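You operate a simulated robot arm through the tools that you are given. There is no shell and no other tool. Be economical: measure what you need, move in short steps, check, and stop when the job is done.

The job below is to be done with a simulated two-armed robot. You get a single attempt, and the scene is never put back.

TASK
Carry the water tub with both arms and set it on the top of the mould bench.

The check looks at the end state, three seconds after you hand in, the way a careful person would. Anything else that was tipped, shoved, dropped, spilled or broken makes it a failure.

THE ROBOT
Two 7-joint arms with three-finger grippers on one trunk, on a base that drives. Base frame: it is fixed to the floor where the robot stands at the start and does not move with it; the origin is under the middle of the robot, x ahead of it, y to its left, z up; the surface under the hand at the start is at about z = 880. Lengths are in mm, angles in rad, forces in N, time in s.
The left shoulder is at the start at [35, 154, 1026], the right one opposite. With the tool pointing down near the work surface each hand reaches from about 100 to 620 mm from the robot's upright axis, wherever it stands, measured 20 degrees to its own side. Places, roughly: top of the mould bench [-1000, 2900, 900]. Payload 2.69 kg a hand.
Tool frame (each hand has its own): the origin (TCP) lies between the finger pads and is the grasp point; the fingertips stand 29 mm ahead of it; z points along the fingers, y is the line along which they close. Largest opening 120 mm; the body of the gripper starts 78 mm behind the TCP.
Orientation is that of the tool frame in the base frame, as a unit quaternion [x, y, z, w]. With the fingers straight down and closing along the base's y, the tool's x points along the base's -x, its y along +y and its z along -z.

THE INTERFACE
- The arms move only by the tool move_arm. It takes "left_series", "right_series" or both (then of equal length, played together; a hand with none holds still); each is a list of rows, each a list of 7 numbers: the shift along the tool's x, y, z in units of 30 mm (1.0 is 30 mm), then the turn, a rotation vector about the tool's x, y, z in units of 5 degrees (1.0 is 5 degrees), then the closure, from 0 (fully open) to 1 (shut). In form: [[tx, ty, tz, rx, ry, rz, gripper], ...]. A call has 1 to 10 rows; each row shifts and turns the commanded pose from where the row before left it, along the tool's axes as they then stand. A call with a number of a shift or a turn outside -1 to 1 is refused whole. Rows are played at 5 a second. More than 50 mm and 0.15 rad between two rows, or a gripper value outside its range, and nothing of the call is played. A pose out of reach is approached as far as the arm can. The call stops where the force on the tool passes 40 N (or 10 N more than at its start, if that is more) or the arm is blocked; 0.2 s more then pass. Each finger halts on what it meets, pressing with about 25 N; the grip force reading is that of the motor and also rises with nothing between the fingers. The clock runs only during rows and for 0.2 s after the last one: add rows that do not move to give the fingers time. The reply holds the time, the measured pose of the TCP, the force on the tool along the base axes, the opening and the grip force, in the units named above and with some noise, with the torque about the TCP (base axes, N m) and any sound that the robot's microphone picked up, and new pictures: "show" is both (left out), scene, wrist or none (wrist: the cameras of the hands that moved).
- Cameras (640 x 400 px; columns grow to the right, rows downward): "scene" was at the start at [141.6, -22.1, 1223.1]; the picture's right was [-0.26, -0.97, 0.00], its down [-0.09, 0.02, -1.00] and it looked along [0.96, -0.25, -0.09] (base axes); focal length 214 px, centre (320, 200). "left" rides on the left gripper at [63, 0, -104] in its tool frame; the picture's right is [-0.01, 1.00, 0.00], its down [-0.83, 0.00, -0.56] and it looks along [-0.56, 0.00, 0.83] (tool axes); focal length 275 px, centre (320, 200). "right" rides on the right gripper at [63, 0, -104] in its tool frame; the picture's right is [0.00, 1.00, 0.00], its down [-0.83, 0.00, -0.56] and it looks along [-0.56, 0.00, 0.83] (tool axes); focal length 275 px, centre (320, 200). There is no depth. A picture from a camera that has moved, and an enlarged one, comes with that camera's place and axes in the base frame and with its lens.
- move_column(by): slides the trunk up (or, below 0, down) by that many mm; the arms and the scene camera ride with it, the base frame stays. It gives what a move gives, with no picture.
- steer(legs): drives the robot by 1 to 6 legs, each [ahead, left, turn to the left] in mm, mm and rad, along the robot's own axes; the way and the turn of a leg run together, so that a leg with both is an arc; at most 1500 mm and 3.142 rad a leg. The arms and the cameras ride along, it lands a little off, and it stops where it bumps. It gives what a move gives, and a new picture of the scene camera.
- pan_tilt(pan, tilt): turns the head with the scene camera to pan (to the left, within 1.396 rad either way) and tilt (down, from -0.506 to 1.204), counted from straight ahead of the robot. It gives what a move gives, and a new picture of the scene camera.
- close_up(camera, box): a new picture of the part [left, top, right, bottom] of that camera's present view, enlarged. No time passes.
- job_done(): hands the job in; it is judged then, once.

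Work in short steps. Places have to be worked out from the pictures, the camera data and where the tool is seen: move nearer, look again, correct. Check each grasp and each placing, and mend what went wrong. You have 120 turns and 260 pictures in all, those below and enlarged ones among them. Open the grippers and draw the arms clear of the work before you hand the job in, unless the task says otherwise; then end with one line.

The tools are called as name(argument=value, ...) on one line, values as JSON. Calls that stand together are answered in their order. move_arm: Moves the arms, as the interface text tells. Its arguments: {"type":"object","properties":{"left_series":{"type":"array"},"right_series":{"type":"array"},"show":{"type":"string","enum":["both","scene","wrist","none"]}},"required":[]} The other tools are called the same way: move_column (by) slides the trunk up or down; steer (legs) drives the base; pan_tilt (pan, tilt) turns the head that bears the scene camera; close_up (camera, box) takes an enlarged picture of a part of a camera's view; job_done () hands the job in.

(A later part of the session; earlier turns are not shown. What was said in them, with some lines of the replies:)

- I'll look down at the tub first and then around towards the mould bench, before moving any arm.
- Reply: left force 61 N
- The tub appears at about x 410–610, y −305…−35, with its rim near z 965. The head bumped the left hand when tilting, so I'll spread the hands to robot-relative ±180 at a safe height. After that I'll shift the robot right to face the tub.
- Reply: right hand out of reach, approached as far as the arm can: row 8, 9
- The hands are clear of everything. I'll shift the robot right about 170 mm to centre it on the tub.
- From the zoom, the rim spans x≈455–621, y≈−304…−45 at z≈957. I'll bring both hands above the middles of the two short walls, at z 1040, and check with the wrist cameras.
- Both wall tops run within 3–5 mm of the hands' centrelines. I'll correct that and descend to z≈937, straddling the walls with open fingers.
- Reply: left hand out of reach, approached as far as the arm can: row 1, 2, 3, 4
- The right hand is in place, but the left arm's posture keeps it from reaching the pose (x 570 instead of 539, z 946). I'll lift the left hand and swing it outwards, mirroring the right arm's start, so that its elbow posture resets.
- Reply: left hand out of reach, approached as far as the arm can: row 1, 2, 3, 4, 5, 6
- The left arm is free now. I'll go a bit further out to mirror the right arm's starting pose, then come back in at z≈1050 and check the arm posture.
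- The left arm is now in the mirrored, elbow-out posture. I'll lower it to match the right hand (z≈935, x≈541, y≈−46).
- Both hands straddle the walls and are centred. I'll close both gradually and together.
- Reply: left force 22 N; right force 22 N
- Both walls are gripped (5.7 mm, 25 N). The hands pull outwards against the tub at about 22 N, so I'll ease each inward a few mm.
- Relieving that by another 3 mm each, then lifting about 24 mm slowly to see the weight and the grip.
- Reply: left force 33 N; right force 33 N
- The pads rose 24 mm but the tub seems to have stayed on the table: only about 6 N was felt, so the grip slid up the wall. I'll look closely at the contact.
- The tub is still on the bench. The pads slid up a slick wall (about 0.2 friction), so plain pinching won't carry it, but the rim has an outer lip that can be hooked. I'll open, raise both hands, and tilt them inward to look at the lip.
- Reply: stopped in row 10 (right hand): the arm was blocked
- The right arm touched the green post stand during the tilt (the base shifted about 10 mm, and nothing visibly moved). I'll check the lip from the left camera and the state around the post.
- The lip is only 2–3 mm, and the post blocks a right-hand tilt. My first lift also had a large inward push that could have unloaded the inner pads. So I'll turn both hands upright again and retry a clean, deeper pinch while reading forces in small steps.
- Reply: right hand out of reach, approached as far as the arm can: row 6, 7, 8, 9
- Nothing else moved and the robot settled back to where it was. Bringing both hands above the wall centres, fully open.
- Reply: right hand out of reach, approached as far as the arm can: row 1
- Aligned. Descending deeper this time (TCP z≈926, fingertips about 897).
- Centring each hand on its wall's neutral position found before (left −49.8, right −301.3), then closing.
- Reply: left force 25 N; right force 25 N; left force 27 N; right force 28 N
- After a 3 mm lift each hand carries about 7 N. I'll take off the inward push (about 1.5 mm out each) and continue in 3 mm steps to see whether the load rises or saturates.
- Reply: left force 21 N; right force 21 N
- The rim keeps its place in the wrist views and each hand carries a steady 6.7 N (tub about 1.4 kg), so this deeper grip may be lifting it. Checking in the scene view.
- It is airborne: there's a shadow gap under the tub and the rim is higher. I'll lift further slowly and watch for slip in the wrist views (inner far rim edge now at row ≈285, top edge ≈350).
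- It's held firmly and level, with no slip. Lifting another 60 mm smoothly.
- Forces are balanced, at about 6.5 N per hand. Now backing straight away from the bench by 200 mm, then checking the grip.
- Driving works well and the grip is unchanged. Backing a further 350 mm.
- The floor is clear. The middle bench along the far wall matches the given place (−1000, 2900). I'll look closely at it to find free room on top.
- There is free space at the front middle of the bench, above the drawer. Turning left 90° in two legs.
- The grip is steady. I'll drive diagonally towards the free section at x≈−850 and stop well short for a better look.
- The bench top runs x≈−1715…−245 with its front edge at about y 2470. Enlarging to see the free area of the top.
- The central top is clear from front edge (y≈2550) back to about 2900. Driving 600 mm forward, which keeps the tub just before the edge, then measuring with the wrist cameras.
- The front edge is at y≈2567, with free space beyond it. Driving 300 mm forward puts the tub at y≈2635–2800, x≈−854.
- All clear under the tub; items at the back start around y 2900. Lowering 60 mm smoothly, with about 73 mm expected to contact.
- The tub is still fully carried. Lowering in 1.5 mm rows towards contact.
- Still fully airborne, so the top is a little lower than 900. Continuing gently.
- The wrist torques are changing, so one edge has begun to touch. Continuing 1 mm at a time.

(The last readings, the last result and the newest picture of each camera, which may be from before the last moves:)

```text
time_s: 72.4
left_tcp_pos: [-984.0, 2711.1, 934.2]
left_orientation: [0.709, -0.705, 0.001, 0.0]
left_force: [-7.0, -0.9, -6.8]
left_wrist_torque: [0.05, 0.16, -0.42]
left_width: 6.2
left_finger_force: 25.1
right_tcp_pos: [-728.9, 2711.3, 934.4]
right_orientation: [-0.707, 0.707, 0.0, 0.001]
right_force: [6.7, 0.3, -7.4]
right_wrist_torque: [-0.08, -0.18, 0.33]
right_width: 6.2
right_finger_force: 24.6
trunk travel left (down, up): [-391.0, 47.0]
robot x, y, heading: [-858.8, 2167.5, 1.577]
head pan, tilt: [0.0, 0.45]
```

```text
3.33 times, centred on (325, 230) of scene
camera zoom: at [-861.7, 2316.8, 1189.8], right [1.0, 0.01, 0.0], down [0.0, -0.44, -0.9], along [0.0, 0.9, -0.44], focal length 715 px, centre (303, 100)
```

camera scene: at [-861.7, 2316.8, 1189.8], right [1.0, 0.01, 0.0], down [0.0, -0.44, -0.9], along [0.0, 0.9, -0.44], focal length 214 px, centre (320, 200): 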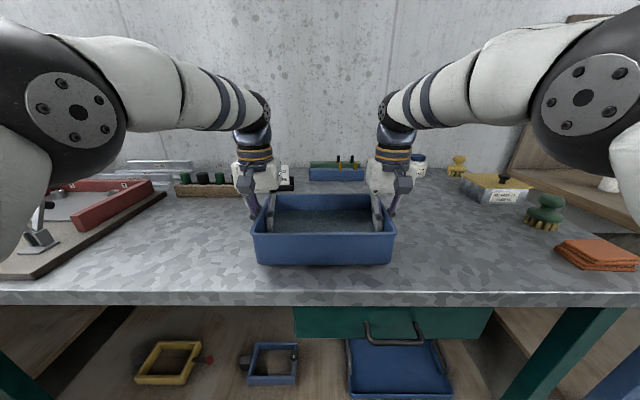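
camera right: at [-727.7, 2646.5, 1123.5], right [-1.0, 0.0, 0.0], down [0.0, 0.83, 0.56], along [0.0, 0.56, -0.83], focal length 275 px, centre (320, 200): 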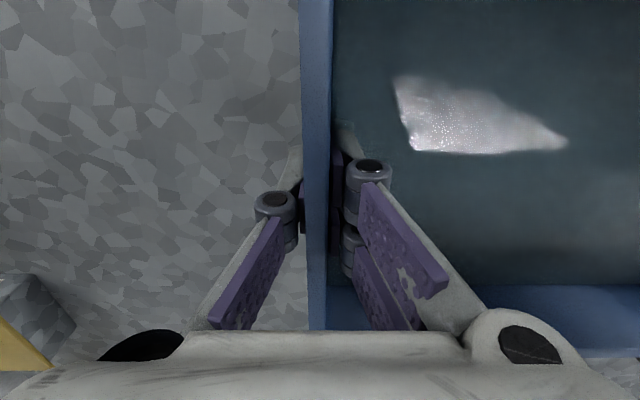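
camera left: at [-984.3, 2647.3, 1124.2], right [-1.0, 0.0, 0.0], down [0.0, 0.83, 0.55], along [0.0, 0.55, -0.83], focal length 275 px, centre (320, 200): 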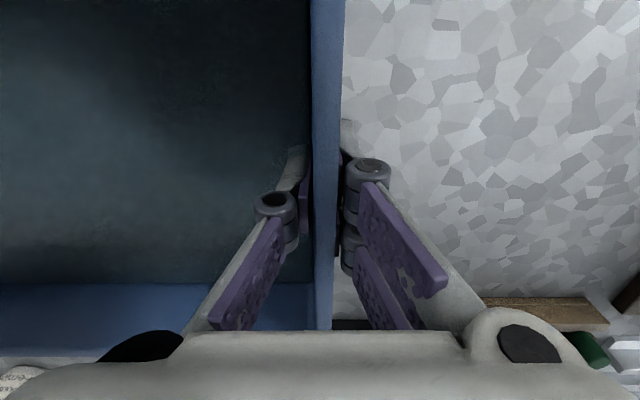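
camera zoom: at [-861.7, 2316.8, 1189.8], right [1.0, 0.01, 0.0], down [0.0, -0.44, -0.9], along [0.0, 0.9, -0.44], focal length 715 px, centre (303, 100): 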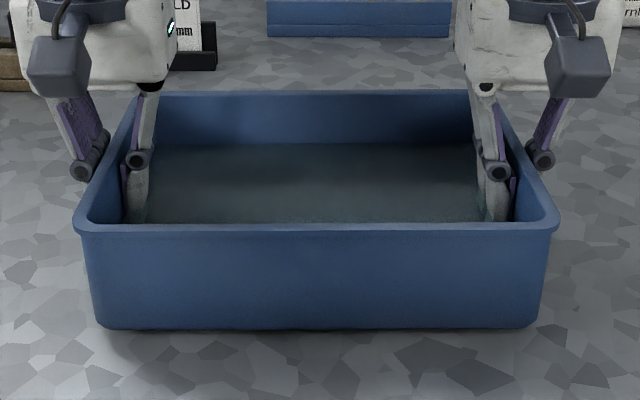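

Not yet down: the load is unchanged and the bottom is at about z 888. Continuing down in 1.2 mm rows.

move_arm(left_series=[[0, 0, 0.04, 0, 0, 0, 1], [0, 0, 0.04, 0, 0, 0, 1], [0, 0, 0.04, 0, 0, 0, 1], [0, 0, 0, 0, 0, 0, 1]], right_series=[[0, 0, 0.04, 0, 0, 0, 1], [0, 0, 0.04, 0, 0, 0, 1], [0, 0, 0.04, 0, 0, 0, 1], [0, 0, 0, 0, 0, 0, 1]], show="none")

move_arm(left_series=[[0, 0, 0.04, 0, 0, 0, 1], [0, 0, 0.04, 0, 0, 0, 1], [0, 0, 0.04, 0, 0, 0, 1], [0, 0, 0, 0, 0, 0, 1]], right_series=[[0, 0, 0.04, 0, 0, 0, 1], [0, 0, 0.04, 0, 0, 0, 1], [0, 0, 0.04, 0, 0, 0, 1], [0, 0, 0, 0, 0, 0, 1]], show="none")

close_up(camera="scene", box=[230, 170, 420, 290])

```text
time_s: 73.4
left_tcp_pos: [-982.7, 2712.1, 930.2]
left_orientation: [0.709, -0.705, 0.001, 0.0]
left_force: [-11.0, -0.8, -7.2]
left_wrist_torque: [0.21, 0.27, -0.44]
left_width: 5.9
left_finger_force: 25.3
right_tcp_pos: [-729.3, 2710.8, 931.2]
right_orientation: [-0.707, 0.707, 0.0, 0.0]
right_force: [11.0, 0.2, -7.1]
right_wrist_torque: [-0.23, -0.32, 0.29]
right_width: 6.4
right_finger_force: 24.6
trunk travel left (down, up): [-391.0, 47.0]
robot x, y, heading: [-863.0, 2169.6, 1.577]
head pan, tilt: [0.0, 0.45]
```

```text
time_s: 74.4
left_tcp_pos: [-984.5, 2711.0, 928.8]
left_orientation: [0.709, -0.705, 0.0, 0.0]
left_force: [-10.1, -0.5, -2.6]
left_wrist_torque: [-0.08, 0.22, -0.49]
left_width: 6.1
left_finger_force: 25.0
right_tcp_pos: [-729.4, 2712.4, 929.0]
right_orientation: [0.707, -0.707, -0.002, -0.002]
right_force: [9.2, 1.0, -7.1]
right_wrist_torque: [0.47, -0.19, 0.26]
right_width: 5.9
right_finger_force: 25.2
trunk travel left (down, up): [-391.0, 47.0]
robot x, y, heading: [-861.0, 2171.0, 1.574]
head pan, tilt: [0.0, 0.45]
```

```text
3.33 times, centred on (325, 230) of scene
camera zoom: at [-861.8, 2316.5, 1189.9], right [1.0, 0.01, 0.0], down [0.0, -0.44, -0.9], along [0.0, 0.9, -0.44], focal length 715 px, centre (303, 100)
```

zoom: 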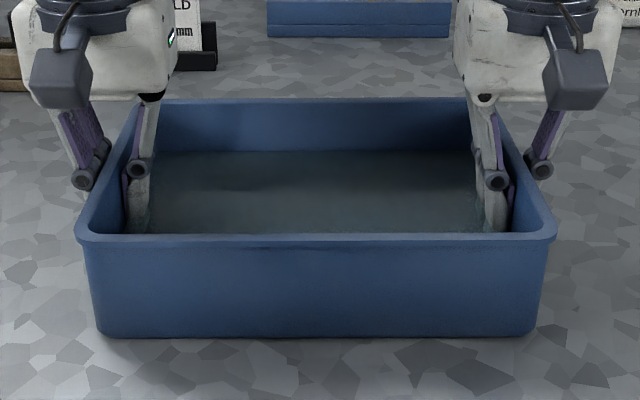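

Left force fell to 2.6 N, so contact has begun at z≈882. Another 2–3 mm to seat it.

move_arm(left_series=[[0, 0, 0.03, 0, 0, 0, 1], [0, 0, 0.03, 0, 0, 0, 1], [0, 0, 0, 0, 0, 0, 1]], right_series=[[0, 0, 0.04, 0, 0, 0, 1], [0, 0, 0.04, 0, 0, 0, 1], [0, 0, 0, 0, 0, 0, 1]], show="none")

close_up(camera="scene", box=[230, 170, 420, 290])

```text
time_s: 75.2
left_tcp_pos: [-983.3, 2709.9, 927.4]
left_orientation: [0.708, -0.706, 0.0, -0.001]
left_force: [-10.5, -0.3, 14.1]
left_wrist_torque: [-0.63, 0.28, -0.65]
left_width: 6.1
left_finger_force: 24.8
right_tcp_pos: [-727.2, 2710.0, 925.9]
right_orientation: [-0.706, 0.708, 0.001, 0.001]
right_force: [8.6, 3.7, -6.9]
right_wrist_torque: [0.01, -0.2, -0.09]
right_width: 6.0
right_finger_force: 25.1
trunk travel left (down, up): [-391.0, 47.0]
robot x, y, heading: [-862.4, 2171.9, 1.575]
head pan, tilt: [0.0, 0.45]
```

```text
3.33 times, centred on (325, 230) of scene
camera zoom: at [-861.6, 2315.6, 1190.2], right [1.0, 0.01, 0.0], down [0.0, -0.44, -0.9], along [0.0, 0.9, -0.44], focal length 715 px, centre (303, 100)
```

zoom: 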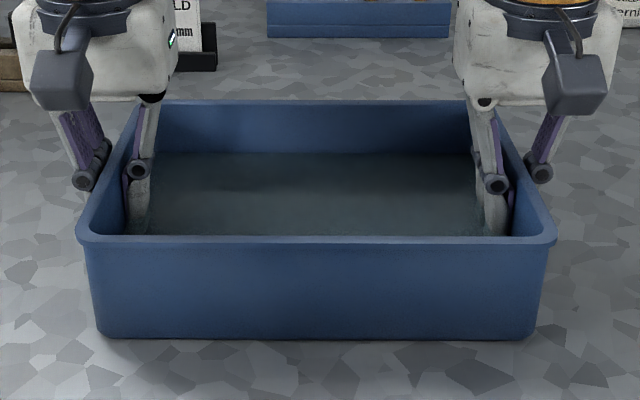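

The left end is seated (it's being pressed), while the right end still hangs. Lowering only the right by small steps and easing the left up 1 mm.

move_arm(left_series=[[0, 0, -0.03, 0, 0, 0, 1], [0, 0, 0, 0, 0, 0, 1], [0, 0, 0, 0, 0, 0, 1]], right_series=[[0, 0, 0.03, 0, 0, 0, 1], [0, 0, 0.03, 0, 0, 0, 1], [0, 0, 0, 0, 0, 0, 1]], show="none")

```text
time_s: 76.0
left_tcp_pos: [-985.6, 2711.0, 927.7]
left_orientation: [0.709, -0.705, 0.001, -0.001]
left_force: [-8.7, 5.1, 4.9]
left_wrist_torque: [0.84, 0.2, -0.51]
left_width: 5.8
left_finger_force: 25.0
right_tcp_pos: [-728.3, 2709.4, 925.6]
right_orientation: [-0.707, 0.707, 0.0, 0.002]
right_force: [8.7, -1.7, 11.7]
right_wrist_torque: [-0.66, -0.19, 0.14]
right_width: 6.1
right_finger_force: 25.4
trunk travel left (down, up): [-391.0, 47.0]
robot x, y, heading: [-862.8, 2171.8, 1.576]
head pan, tilt: [0.0, 0.45]
```

Both ends are seated on the bench. Opening both hands gradually.

move_arm(left_series=[[0, 0, 0, 0, 0, 0, 0.9], [0, 0, 0, 0, 0, 0, 0.8], [0, 0, 0, 0, 0, 0, 0.7], [0, 0, 0, 0, 0, 0, 0.5], [0, 0, 0, 0, 0, 0, 0.4], [0, 0, 0, 0, 0, 0, 0.4]], right_series=[[0, 0, 0, 0, 0, 0, 0.9], [0, 0, 0, 0, 0, 0, 0.8], [0, 0, 0, 0, 0, 0, 0.7], [0, 0, 0, 0, 0, 0, 0.5], [0, 0, 0, 0, 0, 0, 0.4], [0, 0, 0, 0, 0, 0, 0.4]])

```text
time_s: 77.4
left_tcp_pos: [-983.3, 2710.8, 926.8]
left_orientation: [0.709, -0.705, 0.002, -0.001]
left_force: [0.1, 0.1, 0.1]
left_wrist_torque: [0.0, 0.02, 0.03]
left_width: 72.3
left_finger_force: 0.1
right_tcp_pos: [-727.7, 2709.2, 922.7]
right_orientation: [-0.706, 0.709, 0.001, 0.001]
right_force: [-0.6, 1.0, 0.4]
right_wrist_torque: [0.04, 0.02, 0.02]
right_width: 72.0
right_finger_force: 0.0
trunk travel left (down, up): [-391.0, 47.0]
robot x, y, heading: [-863.9, 2167.8, 1.575]
head pan, tilt: [0.0, 0.45]
camera scene: at [-861.7, 2315.8, 1189.9], right [1.0, 0.01, 0.0], down [0.0, -0.44, -0.9], along [0.0, 0.9, -0.44], focal length 214 px, centre (320, 200)
camera right: at [-727.5, 2645.9, 1028.4], right [-1.0, 0.0, 0.0], down [0.0, 0.83, 0.56], along [0.0, 0.56, -0.83], focal length 275 px, centre (320, 200)
camera left: at [-984.0, 2646.5, 1031.9], right [-1.0, 0.0, 0.0], down [0.0, 0.83, 0.56], along [0.0, 0.56, -0.83], focal length 275 px, centre (320, 200)
```

scene: 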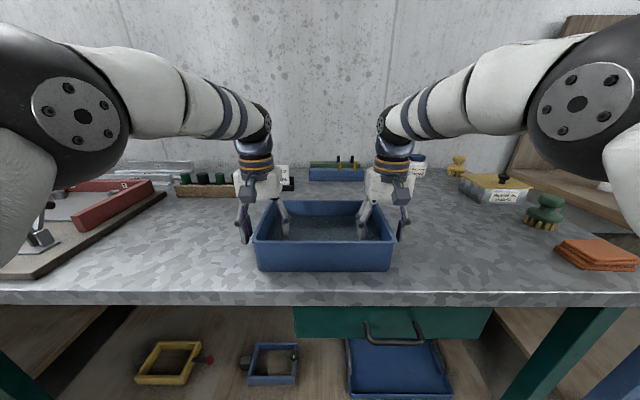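
right: 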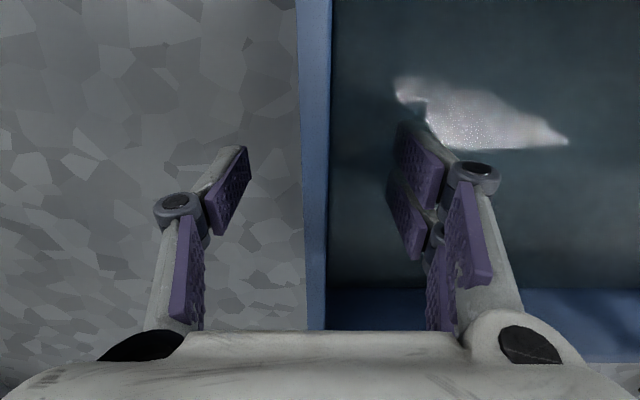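
left: 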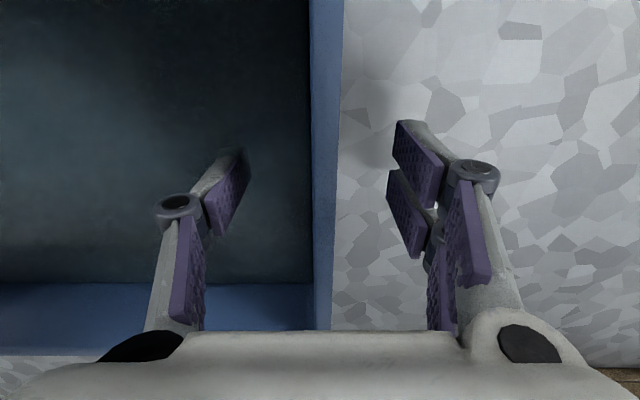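

The hands are free, with zero force and clear of the walls. Raising both straight up about 130 mm, slowly at first.

move_arm(left_series=[[0, 0, -0.2, 0, 0, 0, 0.4], [0, 0, -0.3, 0, 0, 0, 0.4], [0, 0, -0.4, 0, 0, 0, 0.4], [0, 0, -0.5, 0, 0, 0, 0.4], [0, 0, -0.5, 0, 0, 0, 0.4], [0, 0, -0.5, 0, 0, 0, 0.4], [0, 0, -0.5, 0, 0, 0, 0.4], [0, 0, -0.5, 0, 0, 0, 0.4], [0, 0, -0.5, 0, 0, 0, 0.4], [0, 0, -0.5, 0, 0, 0, 0.4]], right_series=[[0, 0, -0.2, 0, 0, 0, 0.4], [0, 0, -0.3, 0, 0, 0, 0.4], [0, 0, -0.4, 0, 0, 0, 0.4], [0, 0, -0.5, 0, 0, 0, 0.4], [0, 0, -0.5, 0, 0, 0, 0.4], [0, 0, -0.5, 0, 0, 0, 0.4], [0, 0, -0.5, 0, 0, 0, 0.4], [0, 0, -0.5, 0, 0, 0, 0.4], [0, 0, -0.5, 0, 0, 0, 0.4], [0, 0, -0.5, 0, 0, 0, 0.4]], show="scene")

```text
time_s: 79.6
left_tcp_pos: [-990.3, 2701.5, 1051.2]
left_orientation: [0.709, -0.705, 0.001, 0.001]
left_force: [0.3, 0.1, 0.5]
left_wrist_torque: [0.0, -0.04, 0.0]
left_width: 71.9
left_finger_force: 0.0
left hand out of reach, approached as far as the arm can: row 9, 10
right_tcp_pos: [-723.9, 2703.0, 1054.5]
right_orientation: [-0.707, 0.707, 0.0, 0.0]
right_force: [0.0, 0.0, -0.9]
right_wrist_torque: [0.0, -0.01, -0.02]
right_width: 72.0
right_finger_force: 0.0
right hand out of reach, approached as far as the arm can: row 10
trunk travel left (down, up): [-391.0, 47.0]
robot x, y, heading: [-859.9, 2169.3, 1.575]
head pan, tilt: [0.0, 0.45]
camera scene: at [-861.8, 2315.2, 1190.1], right [1.0, 0.01, 0.0], down [0.0, -0.43, -0.9], along [0.0, 0.9, -0.43], focal length 214 px, centre (320, 200)
```

scene: 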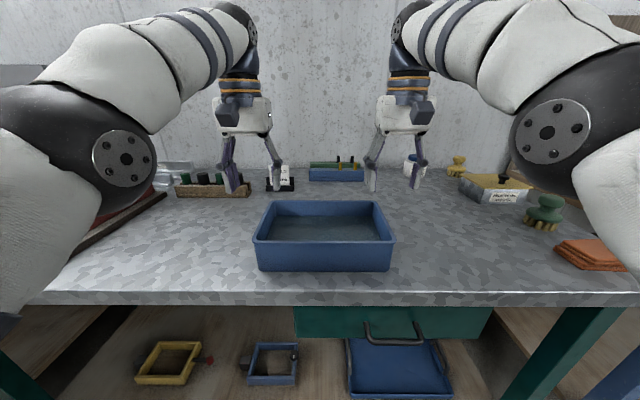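

The tub stands level on the bench with the water in it, and the fingertips are well above the rim. Backing the robot away to draw the arms clear.

steer(legs=[[-500, 0, 0]])

close_up(camera="scene", box=[120, 120, 520, 300])

```text
time_s: 82.5
left_tcp_pos: [-991.5, 2194.5, 1050.4]
left_orientation: [0.713, -0.701, 0.001, 0.0]
left_force: [-0.9, -0.4, 0.4]
left_wrist_torque: [0.04, -0.04, -0.02]
left_width: 71.9
left_finger_force: 0.0
right_tcp_pos: [-724.6, 2199.1, 1053.6]
right_orientation: [0.711, -0.703, 0.0, -0.001]
right_force: [0.1, 0.0, -0.8]
right_wrist_torque: [0.04, -0.02, -0.01]
right_width: 71.8
right_finger_force: 0.1
trunk travel left (down, up): [-391.0, 47.0]
robot x, y, heading: [-853.8, 1660.6, 1.588]
head pan, tilt: [0.0, 0.45]
camera scene: at [-857.8, 1810.6, 1190.0], right [1.0, 0.02, 0.0], down [0.01, -0.43, -0.9], along [-0.02, 0.9, -0.43], focal length 214 px, centre (320, 200)
```

scene: 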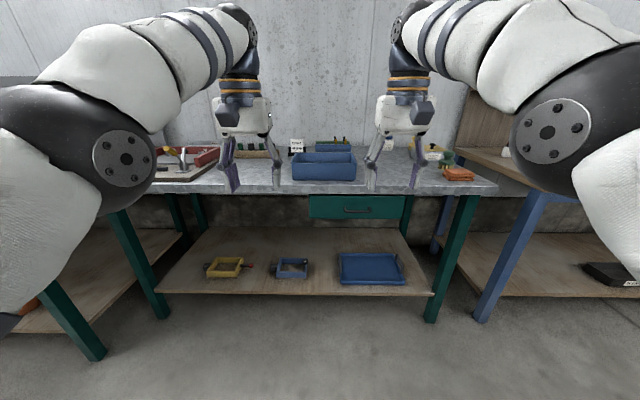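

```text
1.60 times, centred on (320, 210) of scene
camera zoom: at [-857.8, 1810.6, 1190.0], right [1.0, 0.02, 0.0], down [0.01, -0.43, -0.9], along [-0.02, 0.9, -0.43], focal length 343 px, centre (320, 184)
```

zoom: 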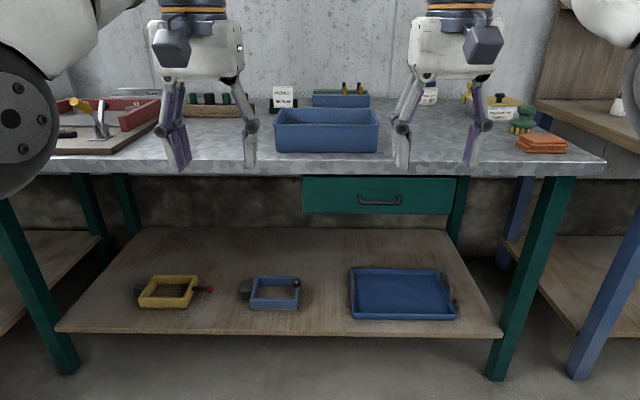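

The tub stands upright on the mould bench, everything around it looks untouched, and the arms are clear. I'll fully open the grippers before handing in.

move_arm(left_series=[[0, 0, 0, 0, 0, 0, 0], [0, 0, 0, 0, 0, 0, 0]], right_series=[[0, 0, 0, 0, 0, 0, 0], [0, 0, 0, 0, 0, 0, 0]], show="none")

job_done()

```text
time_s: 83.1
left_tcp_pos: [-991.8, 2196.2, 1050.5]
left_orientation: [0.713, -0.701, 0.001, 0.0]
left_force: [-0.8, -0.4, 0.1]
left_wrist_torque: [-0.01, -0.02, 0.0]
left_width: 120.3
left_finger_force: 0.1
right_tcp_pos: [-723.6, 2201.1, 1052.5]
right_orientation: [0.711, -0.703, 0.0, 0.0]
right_force: [0.4, 0.8, 1.1]
right_wrist_torque: [-0.01, 0.01, -0.03]
right_width: 120.1
right_finger_force: 0.1
trunk travel left (down, up): [-391.0, 47.0]
robot x, y, heading: [-855.8, 1663.3, 1.591]
head pan, tilt: [0.0, 0.45]
```

```text
The job is handed in.
```

The water tub was carried with both arms and stands level on top of the mould bench with no spill seen; the right arm brushed the green post stand once early on, but nothing visibly moved.
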